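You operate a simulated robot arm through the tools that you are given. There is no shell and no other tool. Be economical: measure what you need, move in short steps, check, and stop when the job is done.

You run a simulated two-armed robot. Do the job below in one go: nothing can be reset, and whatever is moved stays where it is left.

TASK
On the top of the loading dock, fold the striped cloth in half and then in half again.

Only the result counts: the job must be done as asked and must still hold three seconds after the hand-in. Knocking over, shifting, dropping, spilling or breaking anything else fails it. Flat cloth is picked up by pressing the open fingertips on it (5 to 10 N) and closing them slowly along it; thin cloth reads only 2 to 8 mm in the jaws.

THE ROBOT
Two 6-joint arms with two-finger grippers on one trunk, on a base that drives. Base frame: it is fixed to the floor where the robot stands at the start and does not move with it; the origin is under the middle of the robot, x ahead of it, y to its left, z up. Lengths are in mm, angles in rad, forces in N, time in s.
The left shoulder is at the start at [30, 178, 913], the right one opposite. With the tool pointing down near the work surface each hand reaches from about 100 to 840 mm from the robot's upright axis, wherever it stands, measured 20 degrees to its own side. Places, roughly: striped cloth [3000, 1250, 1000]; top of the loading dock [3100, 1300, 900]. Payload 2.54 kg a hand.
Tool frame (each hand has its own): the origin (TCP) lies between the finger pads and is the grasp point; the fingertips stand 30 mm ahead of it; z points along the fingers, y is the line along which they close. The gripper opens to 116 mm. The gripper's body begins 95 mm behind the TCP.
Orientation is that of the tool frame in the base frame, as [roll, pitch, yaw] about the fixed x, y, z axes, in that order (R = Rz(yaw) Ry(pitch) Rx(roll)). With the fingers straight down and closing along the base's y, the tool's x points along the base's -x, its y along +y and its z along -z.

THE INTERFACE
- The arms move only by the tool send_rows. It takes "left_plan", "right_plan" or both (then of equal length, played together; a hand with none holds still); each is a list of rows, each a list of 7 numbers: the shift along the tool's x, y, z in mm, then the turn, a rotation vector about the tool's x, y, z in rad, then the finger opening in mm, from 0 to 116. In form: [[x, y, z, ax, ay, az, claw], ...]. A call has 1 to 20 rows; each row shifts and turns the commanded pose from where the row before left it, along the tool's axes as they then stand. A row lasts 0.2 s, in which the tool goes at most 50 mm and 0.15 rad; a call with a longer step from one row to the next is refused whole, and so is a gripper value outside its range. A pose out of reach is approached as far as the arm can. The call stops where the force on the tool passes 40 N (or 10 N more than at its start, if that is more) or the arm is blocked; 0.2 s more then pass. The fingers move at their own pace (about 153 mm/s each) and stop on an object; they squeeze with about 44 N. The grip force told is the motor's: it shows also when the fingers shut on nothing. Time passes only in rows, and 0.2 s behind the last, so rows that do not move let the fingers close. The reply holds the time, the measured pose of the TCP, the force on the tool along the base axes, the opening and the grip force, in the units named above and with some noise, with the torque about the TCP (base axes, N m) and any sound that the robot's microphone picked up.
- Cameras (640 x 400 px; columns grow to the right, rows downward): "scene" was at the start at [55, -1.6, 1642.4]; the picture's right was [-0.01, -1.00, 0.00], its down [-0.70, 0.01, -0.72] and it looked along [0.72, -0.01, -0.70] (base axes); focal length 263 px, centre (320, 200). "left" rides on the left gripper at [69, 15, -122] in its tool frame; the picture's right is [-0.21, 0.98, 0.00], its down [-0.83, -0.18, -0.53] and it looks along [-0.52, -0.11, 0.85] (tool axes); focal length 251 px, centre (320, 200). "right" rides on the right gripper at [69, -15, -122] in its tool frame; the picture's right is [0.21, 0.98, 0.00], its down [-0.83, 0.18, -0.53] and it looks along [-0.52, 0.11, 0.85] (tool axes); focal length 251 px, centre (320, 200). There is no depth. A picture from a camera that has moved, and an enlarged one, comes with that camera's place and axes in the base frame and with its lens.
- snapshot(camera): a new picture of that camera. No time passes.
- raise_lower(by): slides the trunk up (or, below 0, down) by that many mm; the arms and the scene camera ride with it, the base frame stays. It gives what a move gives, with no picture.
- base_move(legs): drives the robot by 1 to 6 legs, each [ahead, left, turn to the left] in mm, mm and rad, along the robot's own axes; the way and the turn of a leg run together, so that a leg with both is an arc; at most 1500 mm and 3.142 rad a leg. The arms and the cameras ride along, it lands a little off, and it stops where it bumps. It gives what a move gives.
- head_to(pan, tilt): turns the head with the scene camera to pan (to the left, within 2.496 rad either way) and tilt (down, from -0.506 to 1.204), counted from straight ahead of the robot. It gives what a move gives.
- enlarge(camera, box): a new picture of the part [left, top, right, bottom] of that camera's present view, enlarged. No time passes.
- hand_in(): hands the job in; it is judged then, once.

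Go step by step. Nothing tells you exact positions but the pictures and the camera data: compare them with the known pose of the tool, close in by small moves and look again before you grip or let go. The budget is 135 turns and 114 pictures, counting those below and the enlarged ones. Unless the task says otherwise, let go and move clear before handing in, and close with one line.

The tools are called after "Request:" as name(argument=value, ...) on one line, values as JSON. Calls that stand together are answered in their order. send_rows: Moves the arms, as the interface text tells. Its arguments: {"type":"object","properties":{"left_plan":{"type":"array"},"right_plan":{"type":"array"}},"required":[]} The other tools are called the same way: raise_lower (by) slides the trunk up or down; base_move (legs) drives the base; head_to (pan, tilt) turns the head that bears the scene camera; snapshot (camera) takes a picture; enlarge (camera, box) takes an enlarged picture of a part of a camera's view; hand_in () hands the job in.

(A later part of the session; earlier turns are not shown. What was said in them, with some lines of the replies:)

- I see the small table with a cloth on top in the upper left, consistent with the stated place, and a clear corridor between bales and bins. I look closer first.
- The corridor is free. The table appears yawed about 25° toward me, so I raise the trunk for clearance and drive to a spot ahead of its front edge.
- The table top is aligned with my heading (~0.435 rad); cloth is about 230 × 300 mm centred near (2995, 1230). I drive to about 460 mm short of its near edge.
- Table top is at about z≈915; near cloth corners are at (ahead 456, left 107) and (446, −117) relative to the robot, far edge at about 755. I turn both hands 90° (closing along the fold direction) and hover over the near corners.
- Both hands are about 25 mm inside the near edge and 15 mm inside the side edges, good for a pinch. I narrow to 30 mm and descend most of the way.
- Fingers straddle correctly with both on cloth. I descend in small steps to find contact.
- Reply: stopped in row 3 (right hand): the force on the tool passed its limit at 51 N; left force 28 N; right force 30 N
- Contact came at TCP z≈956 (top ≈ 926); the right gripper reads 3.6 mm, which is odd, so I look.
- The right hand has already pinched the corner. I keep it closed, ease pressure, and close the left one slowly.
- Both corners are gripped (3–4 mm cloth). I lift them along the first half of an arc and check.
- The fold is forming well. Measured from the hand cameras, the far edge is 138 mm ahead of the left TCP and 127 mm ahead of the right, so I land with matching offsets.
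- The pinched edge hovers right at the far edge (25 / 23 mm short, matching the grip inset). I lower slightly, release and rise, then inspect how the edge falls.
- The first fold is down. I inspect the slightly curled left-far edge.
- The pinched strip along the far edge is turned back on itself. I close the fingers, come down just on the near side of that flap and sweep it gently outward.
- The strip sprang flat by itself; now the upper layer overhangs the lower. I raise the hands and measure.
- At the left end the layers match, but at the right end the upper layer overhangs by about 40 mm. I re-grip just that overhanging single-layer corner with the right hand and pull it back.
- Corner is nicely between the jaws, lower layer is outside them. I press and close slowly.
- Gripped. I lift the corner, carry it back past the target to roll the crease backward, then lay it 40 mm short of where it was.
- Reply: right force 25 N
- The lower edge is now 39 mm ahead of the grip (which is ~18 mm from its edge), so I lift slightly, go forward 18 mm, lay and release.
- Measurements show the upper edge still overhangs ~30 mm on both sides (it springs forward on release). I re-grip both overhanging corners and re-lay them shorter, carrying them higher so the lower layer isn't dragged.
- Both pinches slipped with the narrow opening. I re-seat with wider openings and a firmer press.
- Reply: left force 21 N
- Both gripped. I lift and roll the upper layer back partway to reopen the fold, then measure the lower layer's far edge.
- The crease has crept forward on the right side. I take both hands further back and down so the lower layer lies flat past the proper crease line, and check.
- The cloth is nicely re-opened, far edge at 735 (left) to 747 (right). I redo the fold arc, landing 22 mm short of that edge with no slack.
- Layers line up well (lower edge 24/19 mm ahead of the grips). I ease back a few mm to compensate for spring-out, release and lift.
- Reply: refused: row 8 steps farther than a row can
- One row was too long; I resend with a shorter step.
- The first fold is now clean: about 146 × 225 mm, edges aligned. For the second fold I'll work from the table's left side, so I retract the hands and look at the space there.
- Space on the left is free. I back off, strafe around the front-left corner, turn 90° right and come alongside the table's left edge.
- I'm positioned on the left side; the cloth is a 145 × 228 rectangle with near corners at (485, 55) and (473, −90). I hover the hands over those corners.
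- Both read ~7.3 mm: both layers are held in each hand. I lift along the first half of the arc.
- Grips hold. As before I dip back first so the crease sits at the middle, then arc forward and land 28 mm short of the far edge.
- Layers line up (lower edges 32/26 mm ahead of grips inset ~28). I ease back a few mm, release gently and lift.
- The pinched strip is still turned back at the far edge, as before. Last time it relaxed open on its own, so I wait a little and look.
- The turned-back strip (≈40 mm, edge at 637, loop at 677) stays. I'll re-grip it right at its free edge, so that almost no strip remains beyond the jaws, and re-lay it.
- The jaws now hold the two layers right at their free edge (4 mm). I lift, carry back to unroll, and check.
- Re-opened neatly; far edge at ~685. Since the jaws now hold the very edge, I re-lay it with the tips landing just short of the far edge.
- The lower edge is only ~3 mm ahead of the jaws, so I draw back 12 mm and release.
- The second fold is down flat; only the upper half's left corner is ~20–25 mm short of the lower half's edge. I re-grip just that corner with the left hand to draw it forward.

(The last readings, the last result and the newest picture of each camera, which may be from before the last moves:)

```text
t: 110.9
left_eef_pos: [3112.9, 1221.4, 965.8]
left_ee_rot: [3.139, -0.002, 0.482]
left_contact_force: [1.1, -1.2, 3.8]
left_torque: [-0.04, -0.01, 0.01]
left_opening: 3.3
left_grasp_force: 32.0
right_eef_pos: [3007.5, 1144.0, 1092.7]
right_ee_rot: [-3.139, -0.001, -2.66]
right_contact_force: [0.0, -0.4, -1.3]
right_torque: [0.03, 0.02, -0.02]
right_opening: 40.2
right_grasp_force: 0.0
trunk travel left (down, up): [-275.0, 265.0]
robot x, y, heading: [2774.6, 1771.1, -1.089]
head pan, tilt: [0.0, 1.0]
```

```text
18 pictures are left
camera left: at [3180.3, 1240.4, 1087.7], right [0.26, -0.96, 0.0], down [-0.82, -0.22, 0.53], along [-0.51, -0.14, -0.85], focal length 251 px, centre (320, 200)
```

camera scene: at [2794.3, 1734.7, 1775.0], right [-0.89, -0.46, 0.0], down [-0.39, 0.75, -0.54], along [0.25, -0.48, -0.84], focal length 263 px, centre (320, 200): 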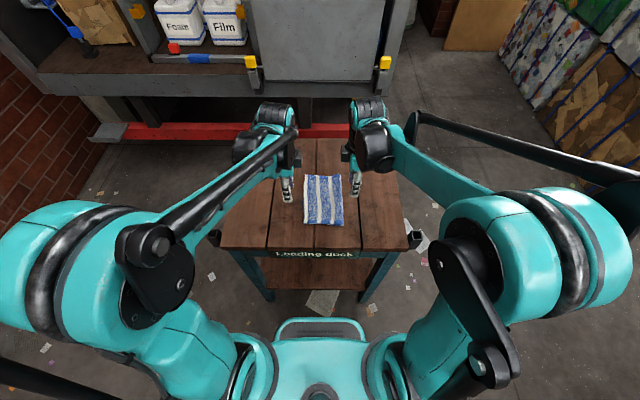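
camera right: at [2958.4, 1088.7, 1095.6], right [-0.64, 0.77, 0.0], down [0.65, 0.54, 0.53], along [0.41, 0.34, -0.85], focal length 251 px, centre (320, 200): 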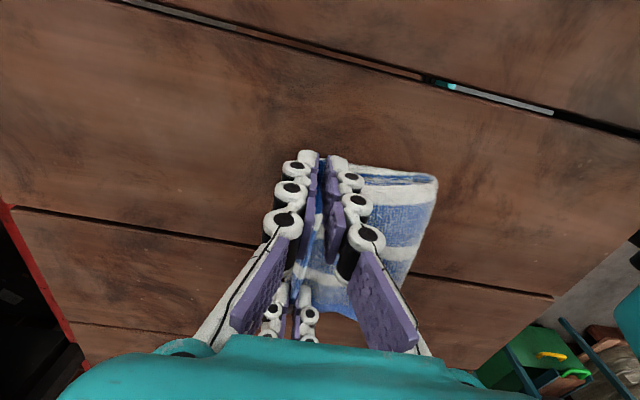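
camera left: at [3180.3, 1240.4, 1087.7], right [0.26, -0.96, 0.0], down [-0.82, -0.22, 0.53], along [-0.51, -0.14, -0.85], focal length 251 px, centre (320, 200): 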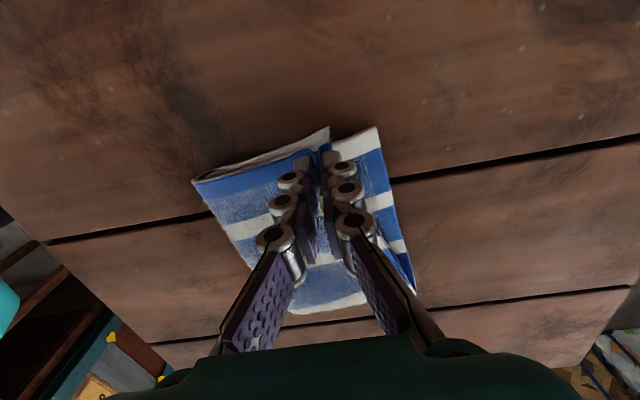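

Only the outer layer was caught (3.3 mm). I release and retry wider and firmer to get both layers of the upper half.

Request:
send_rows(left_plan=[[0, 0, -3, 0, 0, 0, 20], [0, 0, -6, 0, 0, 0, 36], [0, -7, 0, 0, 0, 0, 36], [0, 0, 4, 0, 0, 0, 36], [0, 0, 3, 0, 0, 0, 36], [0, 0, 3, 0, 0, 0, 36], [0, 0, 1.5, 0, 0, 0, 36], [0, 0, 0, 0, 0, 0, 36]])

Request:
snapshot(camera="left")

```text
t: 112.7
left_eef_pos: [3107.7, 1229.2, 963.9]
left_ee_rot: [3.14, 0.0, 0.482]
left_contact_force: [-0.3, 1.2, 12.5]
left_torque: [0.18, 0.09, 0.01]
left_opening: 33.5
left_grasp_force: 0.0
right_eef_pos: [3007.6, 1144.1, 1093.8]
right_ee_rot: [-3.139, -0.001, -2.66]
right_contact_force: [1.1, 0.7, 0.5]
right_torque: [0.0, -0.05, 0.01]
right_opening: 40.0
right_grasp_force: 0.1
trunk travel left (down, up): [-275.0, 265.0]
robot x, y, heading: [2770.8, 1767.7, -1.088]
head pan, tilt: [0.0, 1.0]
```

```text
17 pictures are left
camera left: at [3176.5, 1247.1, 1085.5], right [0.26, -0.96, 0.0], down [-0.82, -0.22, 0.53], along [-0.51, -0.14, -0.85], focal length 251 px, centre (320, 200)
```

left: 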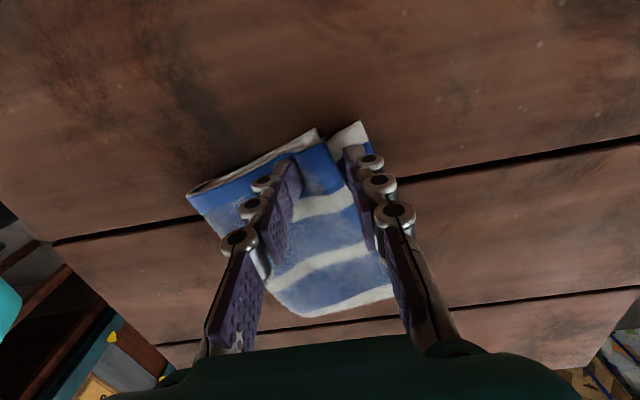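

Request:
send_rows(left_plan=[[0, 0, -6, 0, 0, 0, 34], [0, -10, 0, 0, 0, 0, 34], [0, 0, 4, 0, 0, 0, 34], [0, 0, 3, 0, 0, 0, 34], [0, 0, 0, 0, 0, 0, 34]])

Request:
snapshot(camera="left")

```text
t: 113.9
left_eef_pos: [3103.9, 1237.7, 962.9]
left_ee_rot: [3.139, 0.0, 0.482]
left_contact_force: [-0.1, 0.2, 11.0]
left_torque: [0.21, 0.13, 0.0]
left_opening: 32.1
left_grasp_force: 0.1
right_eef_pos: [3008.3, 1144.6, 1092.5]
right_ee_rot: [-3.139, -0.001, -2.66]
right_contact_force: [-0.3, 0.3, 0.0]
right_torque: [-0.02, -0.01, -0.01]
right_opening: 40.0
right_grasp_force: 0.0
trunk travel left (down, up): [-275.0, 265.0]
robot x, y, heading: [2773.5, 1768.6, -1.088]
head pan, tilt: [0.0, 1.0]
```

```text
16 pictures are left
camera left: at [3171.8, 1255.6, 1084.3], right [0.26, -0.96, 0.0], down [-0.82, -0.22, 0.53], along [-0.51, -0.14, -0.85], focal length 251 px, centre (320, 200)
```

left: 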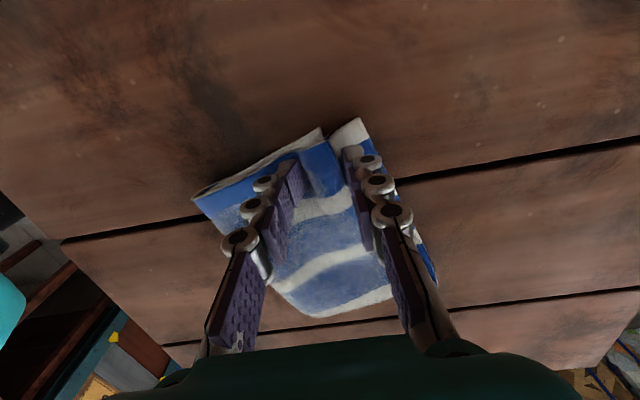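

The cloth seems to be following the fingertips; I lift clear and reassess.

Request:
send_rows(left_plan=[[0, 0, -20, 0, 0, 0, 34], [0, 0, -40, 0, 0, 0, 40], [0, 0, -45, 0, 0, 0, 40], [0, 0, -25, 0, 0, 0, 40], [0, 0, 0, 0, 0, 0, 40]])

Request:
enlarge(camera="scene", box=[280, 155, 360, 215])

Request:
enlarge(camera="left", box=[220, 70, 400, 250])

```text
t: 115.1
left_eef_pos: [3103.5, 1234.9, 1091.9]
left_ee_rot: [3.14, 0.0, 0.481]
left_contact_force: [-0.6, 0.0, 0.5]
left_torque: [0.03, 0.0, 0.0]
left_opening: 40.1
left_grasp_force: 0.0
right_eef_pos: [3008.7, 1143.2, 1091.7]
right_ee_rot: [-3.139, -0.001, -2.661]
right_contact_force: [-0.5, -0.1, 0.9]
right_torque: [0.0, -0.02, 0.01]
right_opening: 39.7
right_grasp_force: 0.0
trunk travel left (down, up): [-275.0, 265.0]
robot x, y, heading: [2772.1, 1774.1, -1.088]
head pan, tilt: [0.0, 1.0]
```

```text
6.67 times, centred on (320, 185) of scene
camera zoom: at [2794.8, 1734.4, 1775.0], right [-0.89, -0.46, 0.0], down [-0.39, 0.75, -0.54], along [0.25, -0.48, -0.84], focal length 1754 px, centre (320, 300)
```

zoom: 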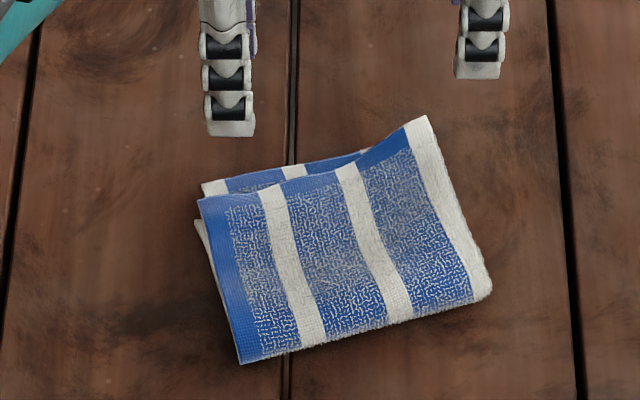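

```text
2.22 times, centred on (310, 160) of left
camera zoom: at [3172.2, 1254.9, 1213.8], right [0.26, -0.96, 0.0], down [-0.82, -0.22, 0.53], along [-0.51, -0.14, -0.85], focal length 559 px, centre (342, 289)
```

zoom: 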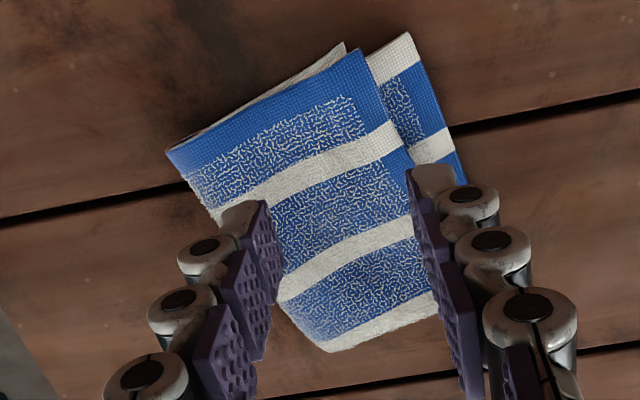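

The packet is sound but the upper half is skewed ~22–30 mm at its left corner. I try one careful two-layer pinch there with the tool turned to match the packet, and will only pull if the reading shows two layers.

Request:
send_rows(left_plan=[[3, -4, 20, 0, 0, 0, 34], [0, 0, 20, 0, 0, -0.15, 34], [0, 0, 30, 0, 0, -0.15, 34], [0, 0, 30, 0, 0, 0, 34], [0, 0, 16, 0, 0, 0, 34], [0, 0, 4, 0, 0, 0, 34], [0, 0, 4, 0, 0, 0, 34], [0, 0, 2, 0, 0, 0, 34], [0, 0, 0, 0, 0, 0, 34]])

Request:
snapshot(camera="left")

```text
t: 117.1
left_eef_pos: [3104.5, 1240.9, 966.5]
left_ee_rot: [3.14, 0.001, 0.782]
left_contact_force: [-0.7, -0.1, 6.1]
left_torque: [0.04, 0.1, 0.01]
left_opening: 34.1
left_grasp_force: 0.0
right_eef_pos: [3007.4, 1144.0, 1093.1]
right_ee_rot: [-3.14, 0.0, -2.659]
right_contact_force: [-0.4, 0.1, 0.1]
right_torque: [0.0, 0.02, 0.02]
right_opening: 40.0
right_grasp_force: 0.1
trunk travel left (down, up): [-275.0, 265.0]
robot x, y, heading: [2772.0, 1772.3, -1.091]
head pan, tilt: [0.0, 1.0]
```

```text
13 pictures are left
camera left: at [3164.0, 1279.6, 1088.0], right [0.54, -0.84, 0.0], down [-0.71, -0.45, 0.53], along [-0.45, -0.29, -0.85], focal length 251 px, centre (320, 200)
```

left: 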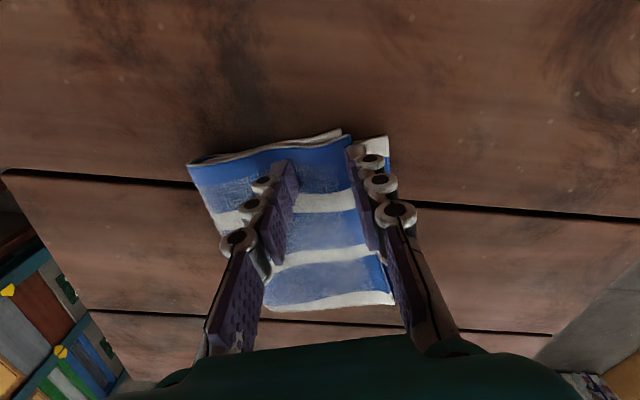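

Request:
send_rows(left_plan=[[0, 0, 2, 0, 0, 0, 34], [0, 0, 0.5, 0, 0, 0, 31], [0, 0, 0, 0, 0, 0, 28], [0, 0, 0, 0, 0, 0, 25], [0, 0, 0, 0, 0, 0, 22], [0, 0, 0, 0, 0, 0, 19], [0, 0, 0, 0, 0, 0, 16], [0, 0, 0, 0, 0, 0, 13], [0, 0, 0, 0, 0, 0, 10], [0, 0, 0, 0, 0, 0, 7], [0, 0, 0, 0, 0, 0, 4], [0, 0, 0, 0, 0, 0, 0], [0, 0, 0, 0, 0, 0, 0]])

Request:
snapshot(camera="left")

```text
t: 119.9
left_eef_pos: [3104.5, 1241.0, 963.9]
left_ee_rot: [3.14, 0.002, 0.782]
left_contact_force: [-1.1, 1.4, 12.6]
left_torque: [0.1, 0.08, 0.01]
left_opening: 8.9
left_grasp_force: 36.4
right_eef_pos: [3007.5, 1146.2, 1093.9]
right_ee_rot: [-3.137, -0.001, -2.659]
right_contact_force: [0.9, 0.5, 0.0]
right_torque: [0.0, -0.01, 0.05]
right_opening: 39.8
right_grasp_force: 0.1
trunk travel left (down, up): [-275.0, 265.0]
robot x, y, heading: [2771.4, 1771.0, -1.084]
head pan, tilt: [0.0, 1.0]
```

```text
12 pictures are left
camera left: at [3164.0, 1280.2, 1085.9], right [0.54, -0.84, 0.0], down [-0.71, -0.45, 0.53], along [-0.45, -0.29, -0.85], focal length 251 px, centre (320, 200)
```

left: 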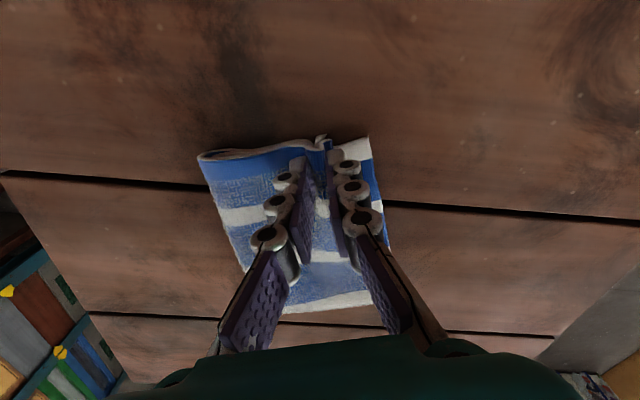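

8.9 mm: both layers of the upper half, I think. I lift it 30 mm to check that the bottom stays.

Request:
send_rows(left_plan=[[0, 0, -10, 0, 0, 0, 0], [0, 0, -12, 0, 0, 0, 0], [0, 0, -12, 0, 0, 0, 0]])

Request:
snapshot(camera="left")

Request:
enlarge(camera="scene", box=[280, 155, 360, 215])

```text
t: 120.7
left_eef_pos: [3104.9, 1241.2, 997.0]
left_ee_rot: [3.14, 0.001, 0.783]
left_contact_force: [0.5, 0.8, -0.1]
left_torque: [0.02, 0.03, -0.05]
left_opening: 8.8
left_grasp_force: 37.1
right_eef_pos: [3008.5, 1143.5, 1093.4]
right_ee_rot: [-3.14, -0.001, -2.66]
right_contact_force: [-0.3, 0.1, 0.1]
right_torque: [0.0, -0.01, 0.02]
right_opening: 39.5
right_grasp_force: 0.1
trunk travel left (down, up): [-275.0, 265.0]
robot x, y, heading: [2773.9, 1771.9, -1.088]
head pan, tilt: [0.0, 1.0]
```

```text
11 pictures are left
camera left: at [3164.5, 1279.4, 1119.3], right [0.54, -0.84, 0.0], down [-0.71, -0.45, 0.53], along [-0.45, -0.29, -0.85], focal length 251 px, centre (320, 200)
```

left: 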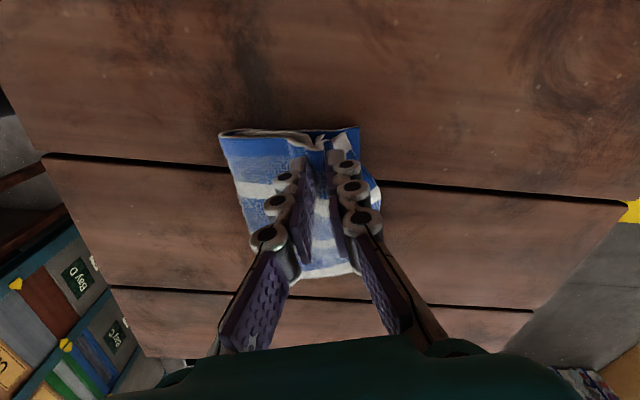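

```text
6.67 times, centred on (320, 185) of scene
camera zoom: at [2794.6, 1734.7, 1775.0], right [-0.89, -0.46, 0.0], down [-0.39, 0.75, -0.54], along [0.25, -0.48, -0.84], focal length 1754 px, centre (320, 300)
```

zoom: 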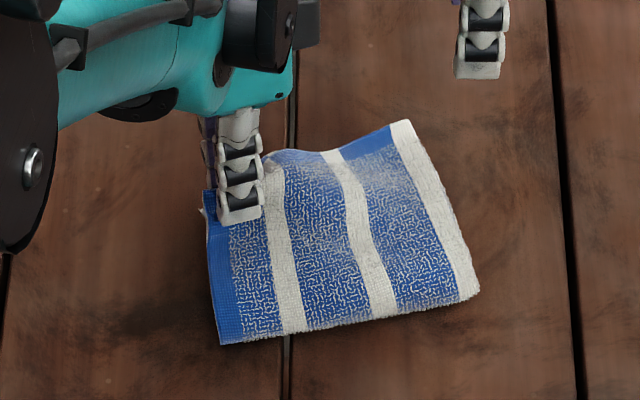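

The bottom's upper layer seems partly caught too. I set it back down, release, and retry slightly further in with less pressure.

Request:
send_rows(left_plan=[[0, 0, 12, 0, 0, 0, 0], [0, 0, 12, 0, 0, 0, 0], [0, 0, 5, 0, 0, 0, 0], [0, 0, 0, 0, 0, 0, 16], [0, 0, -4, 0, 0, 0, 34], [0, 0, -30, 0, 0, 0, 34], [0, 0, 0, 0, 0, 0, 34], [0, 0, 0, 0, 0, 0, 34], [0, 0, 0, 0, 0, 0, 34]])

Request:
snapshot(camera="left")

```text
t: 122.7
left_eef_pos: [3103.4, 1240.8, 1003.1]
left_ee_rot: [3.139, -0.001, 0.783]
left_contact_force: [-0.1, 0.4, 0.1]
left_torque: [0.03, 0.05, 0.02]
left_opening: 33.9
left_grasp_force: 0.0
right_eef_pos: [3008.6, 1144.2, 1094.1]
right_ee_rot: [-3.14, -0.001, -2.661]
right_contact_force: [-0.6, 0.2, -0.3]
right_torque: [-0.01, -0.01, 0.0]
right_opening: 40.2
right_grasp_force: 0.1
trunk travel left (down, up): [-275.0, 265.0]
robot x, y, heading: [2777.3, 1771.7, -1.087]
head pan, tilt: [0.0, 1.0]
```

```text
9 pictures are left
camera left: at [3164.6, 1279.1, 1124.8], right [0.54, -0.84, 0.0], down [-0.71, -0.45, 0.53], along [-0.45, -0.29, -0.85], focal length 251 px, centre (320, 200)
```

left: 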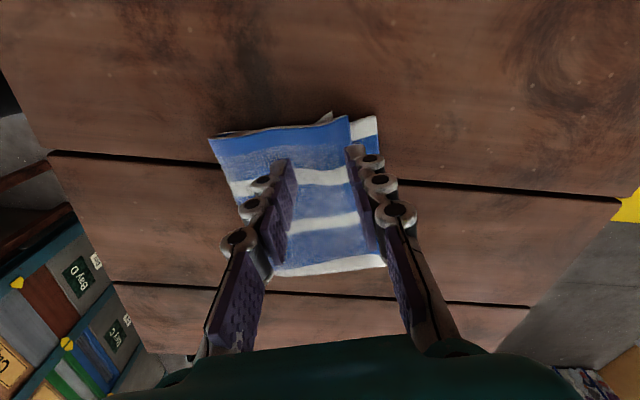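

Request:
send_rows(left_plan=[[0, -5, 15, 0, 0, 0, 34], [0, 0, 14, 0, 0, 0, 34], [0, 0, 6, 0, 0, 0, 34], [0, 0, 2, 0, 0, 0, 34], [0, 0, 1, 0, 0, 0, 34], [0, 0, 0, 0, 0, 0, 31], [0, 0, 0, 0, 0, 0, 28], [0, 0, 0, 0, 0, 0, 25], [0, 0, 0, 0, 0, 0, 22], [0, 0, 0, 0, 0, 0, 19], [0, 0, 0, 0, 0, 0, 16], [0, 0, 0, 0, 0, 0, 13], [0, 0, 0, 0, 0, 0, 10], [0, 0, 0, 0, 0, 0, 7], [0, 0, 0, 0, 0, 0, 4], [0, 0, 0, 0, 0, 0, 0], [0, 0, 0, 0, 0, 0, 0]])

```text
t: 126.3
left_eef_pos: [3100.7, 1246.1, 965.2]
left_ee_rot: [3.14, 0.001, 0.782]
left_contact_force: [-0.5, 1.8, 10.6]
left_torque: [0.12, 0.08, -0.06]
left_opening: 8.6
left_grasp_force: 36.2
right_eef_pos: [3007.9, 1144.6, 1093.2]
right_ee_rot: [-3.138, -0.001, -2.66]
right_contact_force: [-0.7, 0.1, 0.1]
right_torque: [-0.03, 0.02, 0.03]
right_opening: 39.9
right_grasp_force: 0.1
trunk travel left (down, up): [-275.0, 265.0]
robot x, y, heading: [2771.8, 1769.0, -1.088]
head pan, tilt: [0.0, 1.0]
```

Request:
send_rows(left_plan=[[0, 0, -15, 0, 0, 0, 0], [0, 0, -20, 0, 0, 0, 0], [0, 0, -10, 0, 0, 0, 0]])

Request:
enlarge(camera="left", box=[210, 80, 400, 280])

```text
t: 127.1
left_eef_pos: [3102.8, 1244.7, 1007.7]
left_ee_rot: [3.14, 0.001, 0.78]
left_contact_force: [-0.4, -0.2, 0.8]
left_torque: [0.03, 0.0, -0.09]
left_opening: 8.2
left_grasp_force: 36.3
right_eef_pos: [3008.3, 1144.3, 1092.8]
right_ee_rot: [-3.14, 0.0, -2.66]
right_contact_force: [-0.4, -0.1, -0.8]
right_torque: [0.0, 0.0, 0.0]
right_opening: 40.0
right_grasp_force: 0.0
trunk travel left (down, up): [-275.0, 265.0]
robot x, y, heading: [2771.4, 1767.7, -1.092]
head pan, tilt: [0.0, 1.0]
```

```text
2.00 times, centred on (305, 180) of left
camera zoom: at [3161.8, 1283.0, 1131.3], right [0.54, -0.84, 0.0], down [-0.71, -0.45, 0.53], along [-0.45, -0.29, -0.85], focal length 503 px, centre (350, 240)
```

zoom: 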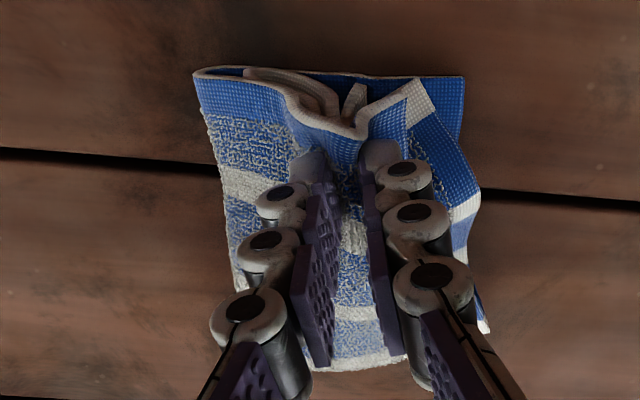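

Three layers are caught. I set it down again and try once more with a narrower opening and lighter press; the reading decides.

Request:
send_rows(left_plan=[[0, 0, 15, 0, 0, 0, 0], [0, 0, 18, 0, 0, 0, 0], [0, 0, 7, 0, 0, 0, 0], [0, 0, 0, 0, 0, 0, 16], [0, 0, -4, 0, 0, 0, 34], [0, 0, -25, 0, 0, 0, 34], [0, 3, 0, 0, 0, 0, 28], [0, 0, 0, 0, 0, 0, 28], [0, 0, 12, 0, 0, 0, 28], [0, 0, 10, 0, 0, 0, 28], [0, 0, 4, 0, 0, 0, 28], [0, 0, 1, 0, 0, 0, 28], [0, 0, 0, 0, 0, 0, 28]])

```text
t: 129.9
left_eef_pos: [3104.7, 1243.8, 972.7]
left_ee_rot: [3.139, 0.0, 0.782]
left_contact_force: [-0.7, 0.2, 2.2]
left_torque: [0.0, -0.04, -0.03]
left_opening: 28.1
left_grasp_force: 0.1
right_eef_pos: [3008.8, 1144.0, 1093.3]
right_ee_rot: [-3.139, -0.001, -2.66]
right_contact_force: [-0.4, -0.1, 0.1]
right_torque: [-0.01, 0.02, -0.02]
right_opening: 40.0
right_grasp_force: 0.0
trunk travel left (down, up): [-275.0, 265.0]
robot x, y, heading: [2773.9, 1773.6, -1.088]
head pan, tilt: [0.0, 1.0]
```

Request:
send_rows(left_plan=[[0, 0, 3, 0, 0, 0, 28], [0, 0, 2, 0, 0, 0, 28], [0, 0, 0, 0, 0, 0, 25], [0, 0, 0, 0, 0, 0, 22], [0, 0, 0, 0, 0, 0, 19], [0, 0, 0, 0, 0, 0, 16], [0, 0, 0, 0, 0, 0, 13], [0, 0, 0, 0, 0, 0, 10], [0, 0, 0, 0, 0, 0, 7], [0, 0, 0, 0, 0, 0, 4], [0, 0, 0, 0, 0, 0, 0], [0, 0, 0, 0, 0, 0, 0]])

```text
t: 132.5
left_eef_pos: [3102.9, 1244.0, 966.9]
left_ee_rot: [3.14, 0.001, 0.782]
left_contact_force: [-0.2, 0.6, 8.6]
left_torque: [-0.02, 0.01, -0.03]
left_opening: 10.2
left_grasp_force: 37.6
right_eef_pos: [3008.0, 1145.3, 1093.7]
right_ee_rot: [-3.136, 0.0, -2.66]
right_contact_force: [0.1, 0.3, 0.5]
right_torque: [0.02, -0.01, -0.02]
right_opening: 40.2
right_grasp_force: 0.0
trunk travel left (down, up): [-275.0, 265.0]
robot x, y, heading: [2776.1, 1771.5, -1.085]
head pan, tilt: [0.0, 1.0]
```

Too many layers (10 mm). I release without pulling, rise clear and inspect.

Request:
send_rows(left_plan=[[0, 0, 0, 0, 0, 0, 16], [0, 0, -4, 0, 0, 0, 34], [0, 0, -25, 0, 0, 0, 40], [0, 0, -40, 0, 0, 0, 40], [0, 0, -40, 0, 0, 0, 40], [0, 0, -20, 0, 0, 0, 40], [0, -20, 0, 0, 0, 0, 40], [0, -20, 0, 0, 0, 0, 40], [0, 0, 0, 0, 0, 0, 40]])

Request:
enlarge(camera="scene", box=[280, 155, 360, 215])

Request:
enlarge(camera="left", box=[230, 50, 430, 250])

```text
t: 134.5
left_eef_pos: [3074.7, 1271.3, 1095.4]
left_ee_rot: [-3.141, 0.0, 0.782]
left_contact_force: [0.4, 0.7, -0.2]
left_torque: [0.01, 0.02, 0.0]
left_opening: 40.2
left_grasp_force: 0.1
right_eef_pos: [3008.5, 1143.6, 1092.2]
right_ee_rot: [-3.14, 0.001, -2.659]
right_contact_force: [0.9, 0.5, -0.2]
right_torque: [0.0, 0.03, 0.03]
right_opening: 39.7
right_grasp_force: 0.1
trunk travel left (down, up): [-275.0, 265.0]
robot x, y, heading: [2770.8, 1771.3, -1.096]
head pan, tilt: [0.0, 1.0]
```

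```text
6.67 times, centred on (320, 185) of scene
camera zoom: at [2795.0, 1734.2, 1775.0], right [-0.89, -0.46, 0.0], down [-0.39, 0.75, -0.54], along [0.25, -0.48, -0.84], focal length 1754 px, centre (320, 300)
```

zoom: 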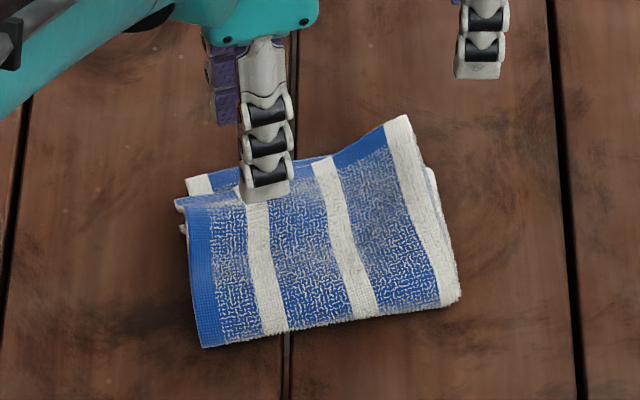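

```text
2.00 times, centred on (330, 150) of left
camera zoom: at [3134.7, 1308.5, 1217.5], right [0.54, -0.84, 0.0], down [-0.71, -0.45, 0.53], along [-0.45, -0.29, -0.85], focal length 503 px, centre (300, 300)
```

zoom: 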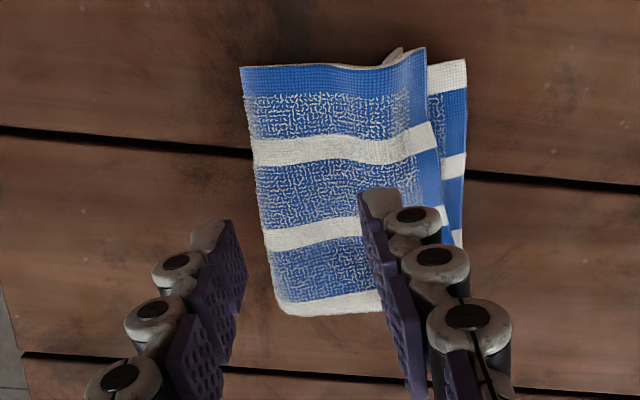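

The packet is a compact quarter: folded in half twice, with the upper half skewed by at most ~2 cm at one corner. Further tweaking risks disturbing it, so I withdraw both hands and take a last look.

Request:
send_rows(left_plan=[[0, 0, -35, 0, 0, 0, 40], [0, 0, -35, 0, 0, 0, 40], [0, -40, 0, 0, 0, 0, 40], [0, -40, 0, 0, 0, 0, 40], [0, -40, 0, 0, 0, 0, 40]], right_plan=[[0, 0, -35, 0, 0, 0, 40], [0, 0, -35, 0, 0, 0, 40], [0, 40, 0, 0, 0, 0, 40], [0, 40, 0, 0, 0, 0, 40], [0, 40, 0, 0, 0, 0, 40]])

Request:
enlarge(camera="scene", box=[240, 130, 400, 230])

```text
t: 135.7
left_eef_pos: [2988.8, 1359.0, 1166.5]
left_ee_rot: [3.138, 0.0, 0.781]
left_contact_force: [-0.8, 0.6, 0.7]
left_torque: [-0.06, -0.03, -0.01]
left_opening: 39.9
left_grasp_force: 0.0
right_eef_pos: [2948.7, 1253.7, 1165.4]
right_ee_rot: [-3.136, 0.0, -2.661]
right_contact_force: [-0.4, 0.8, 0.6]
right_torque: [-0.07, -0.04, -0.02]
right_opening: 39.7
right_grasp_force: 0.1
trunk travel left (down, up): [-275.0, 265.0]
robot x, y, heading: [2769.7, 1771.5, -1.087]
head pan, tilt: [0.0, 1.0]
```

```text
4.00 times, centred on (320, 180) of scene
camera zoom: at [2791.9, 1738.8, 1775.1], right [-0.89, -0.46, 0.0], down [-0.39, 0.74, -0.54], along [0.25, -0.48, -0.84], focal length 1053 px, centre (320, 280)
```

zoom: 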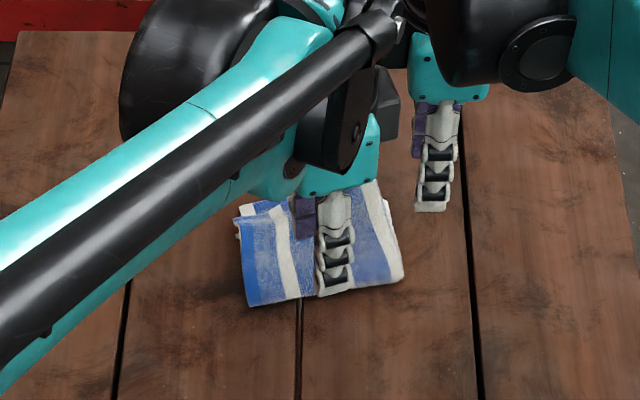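

The folded cloth lies undisturbed on the dock with both hands well above it, so I hand in.

Request:
hand_in()

```text
The job is handed in.
```

The striped cloth is folded in half twice and lies as a quarter-size packet on the loading dock. The upper half is skewed by about 2 cm at one corner: I couldn't pick up just its two layers to straighten it.
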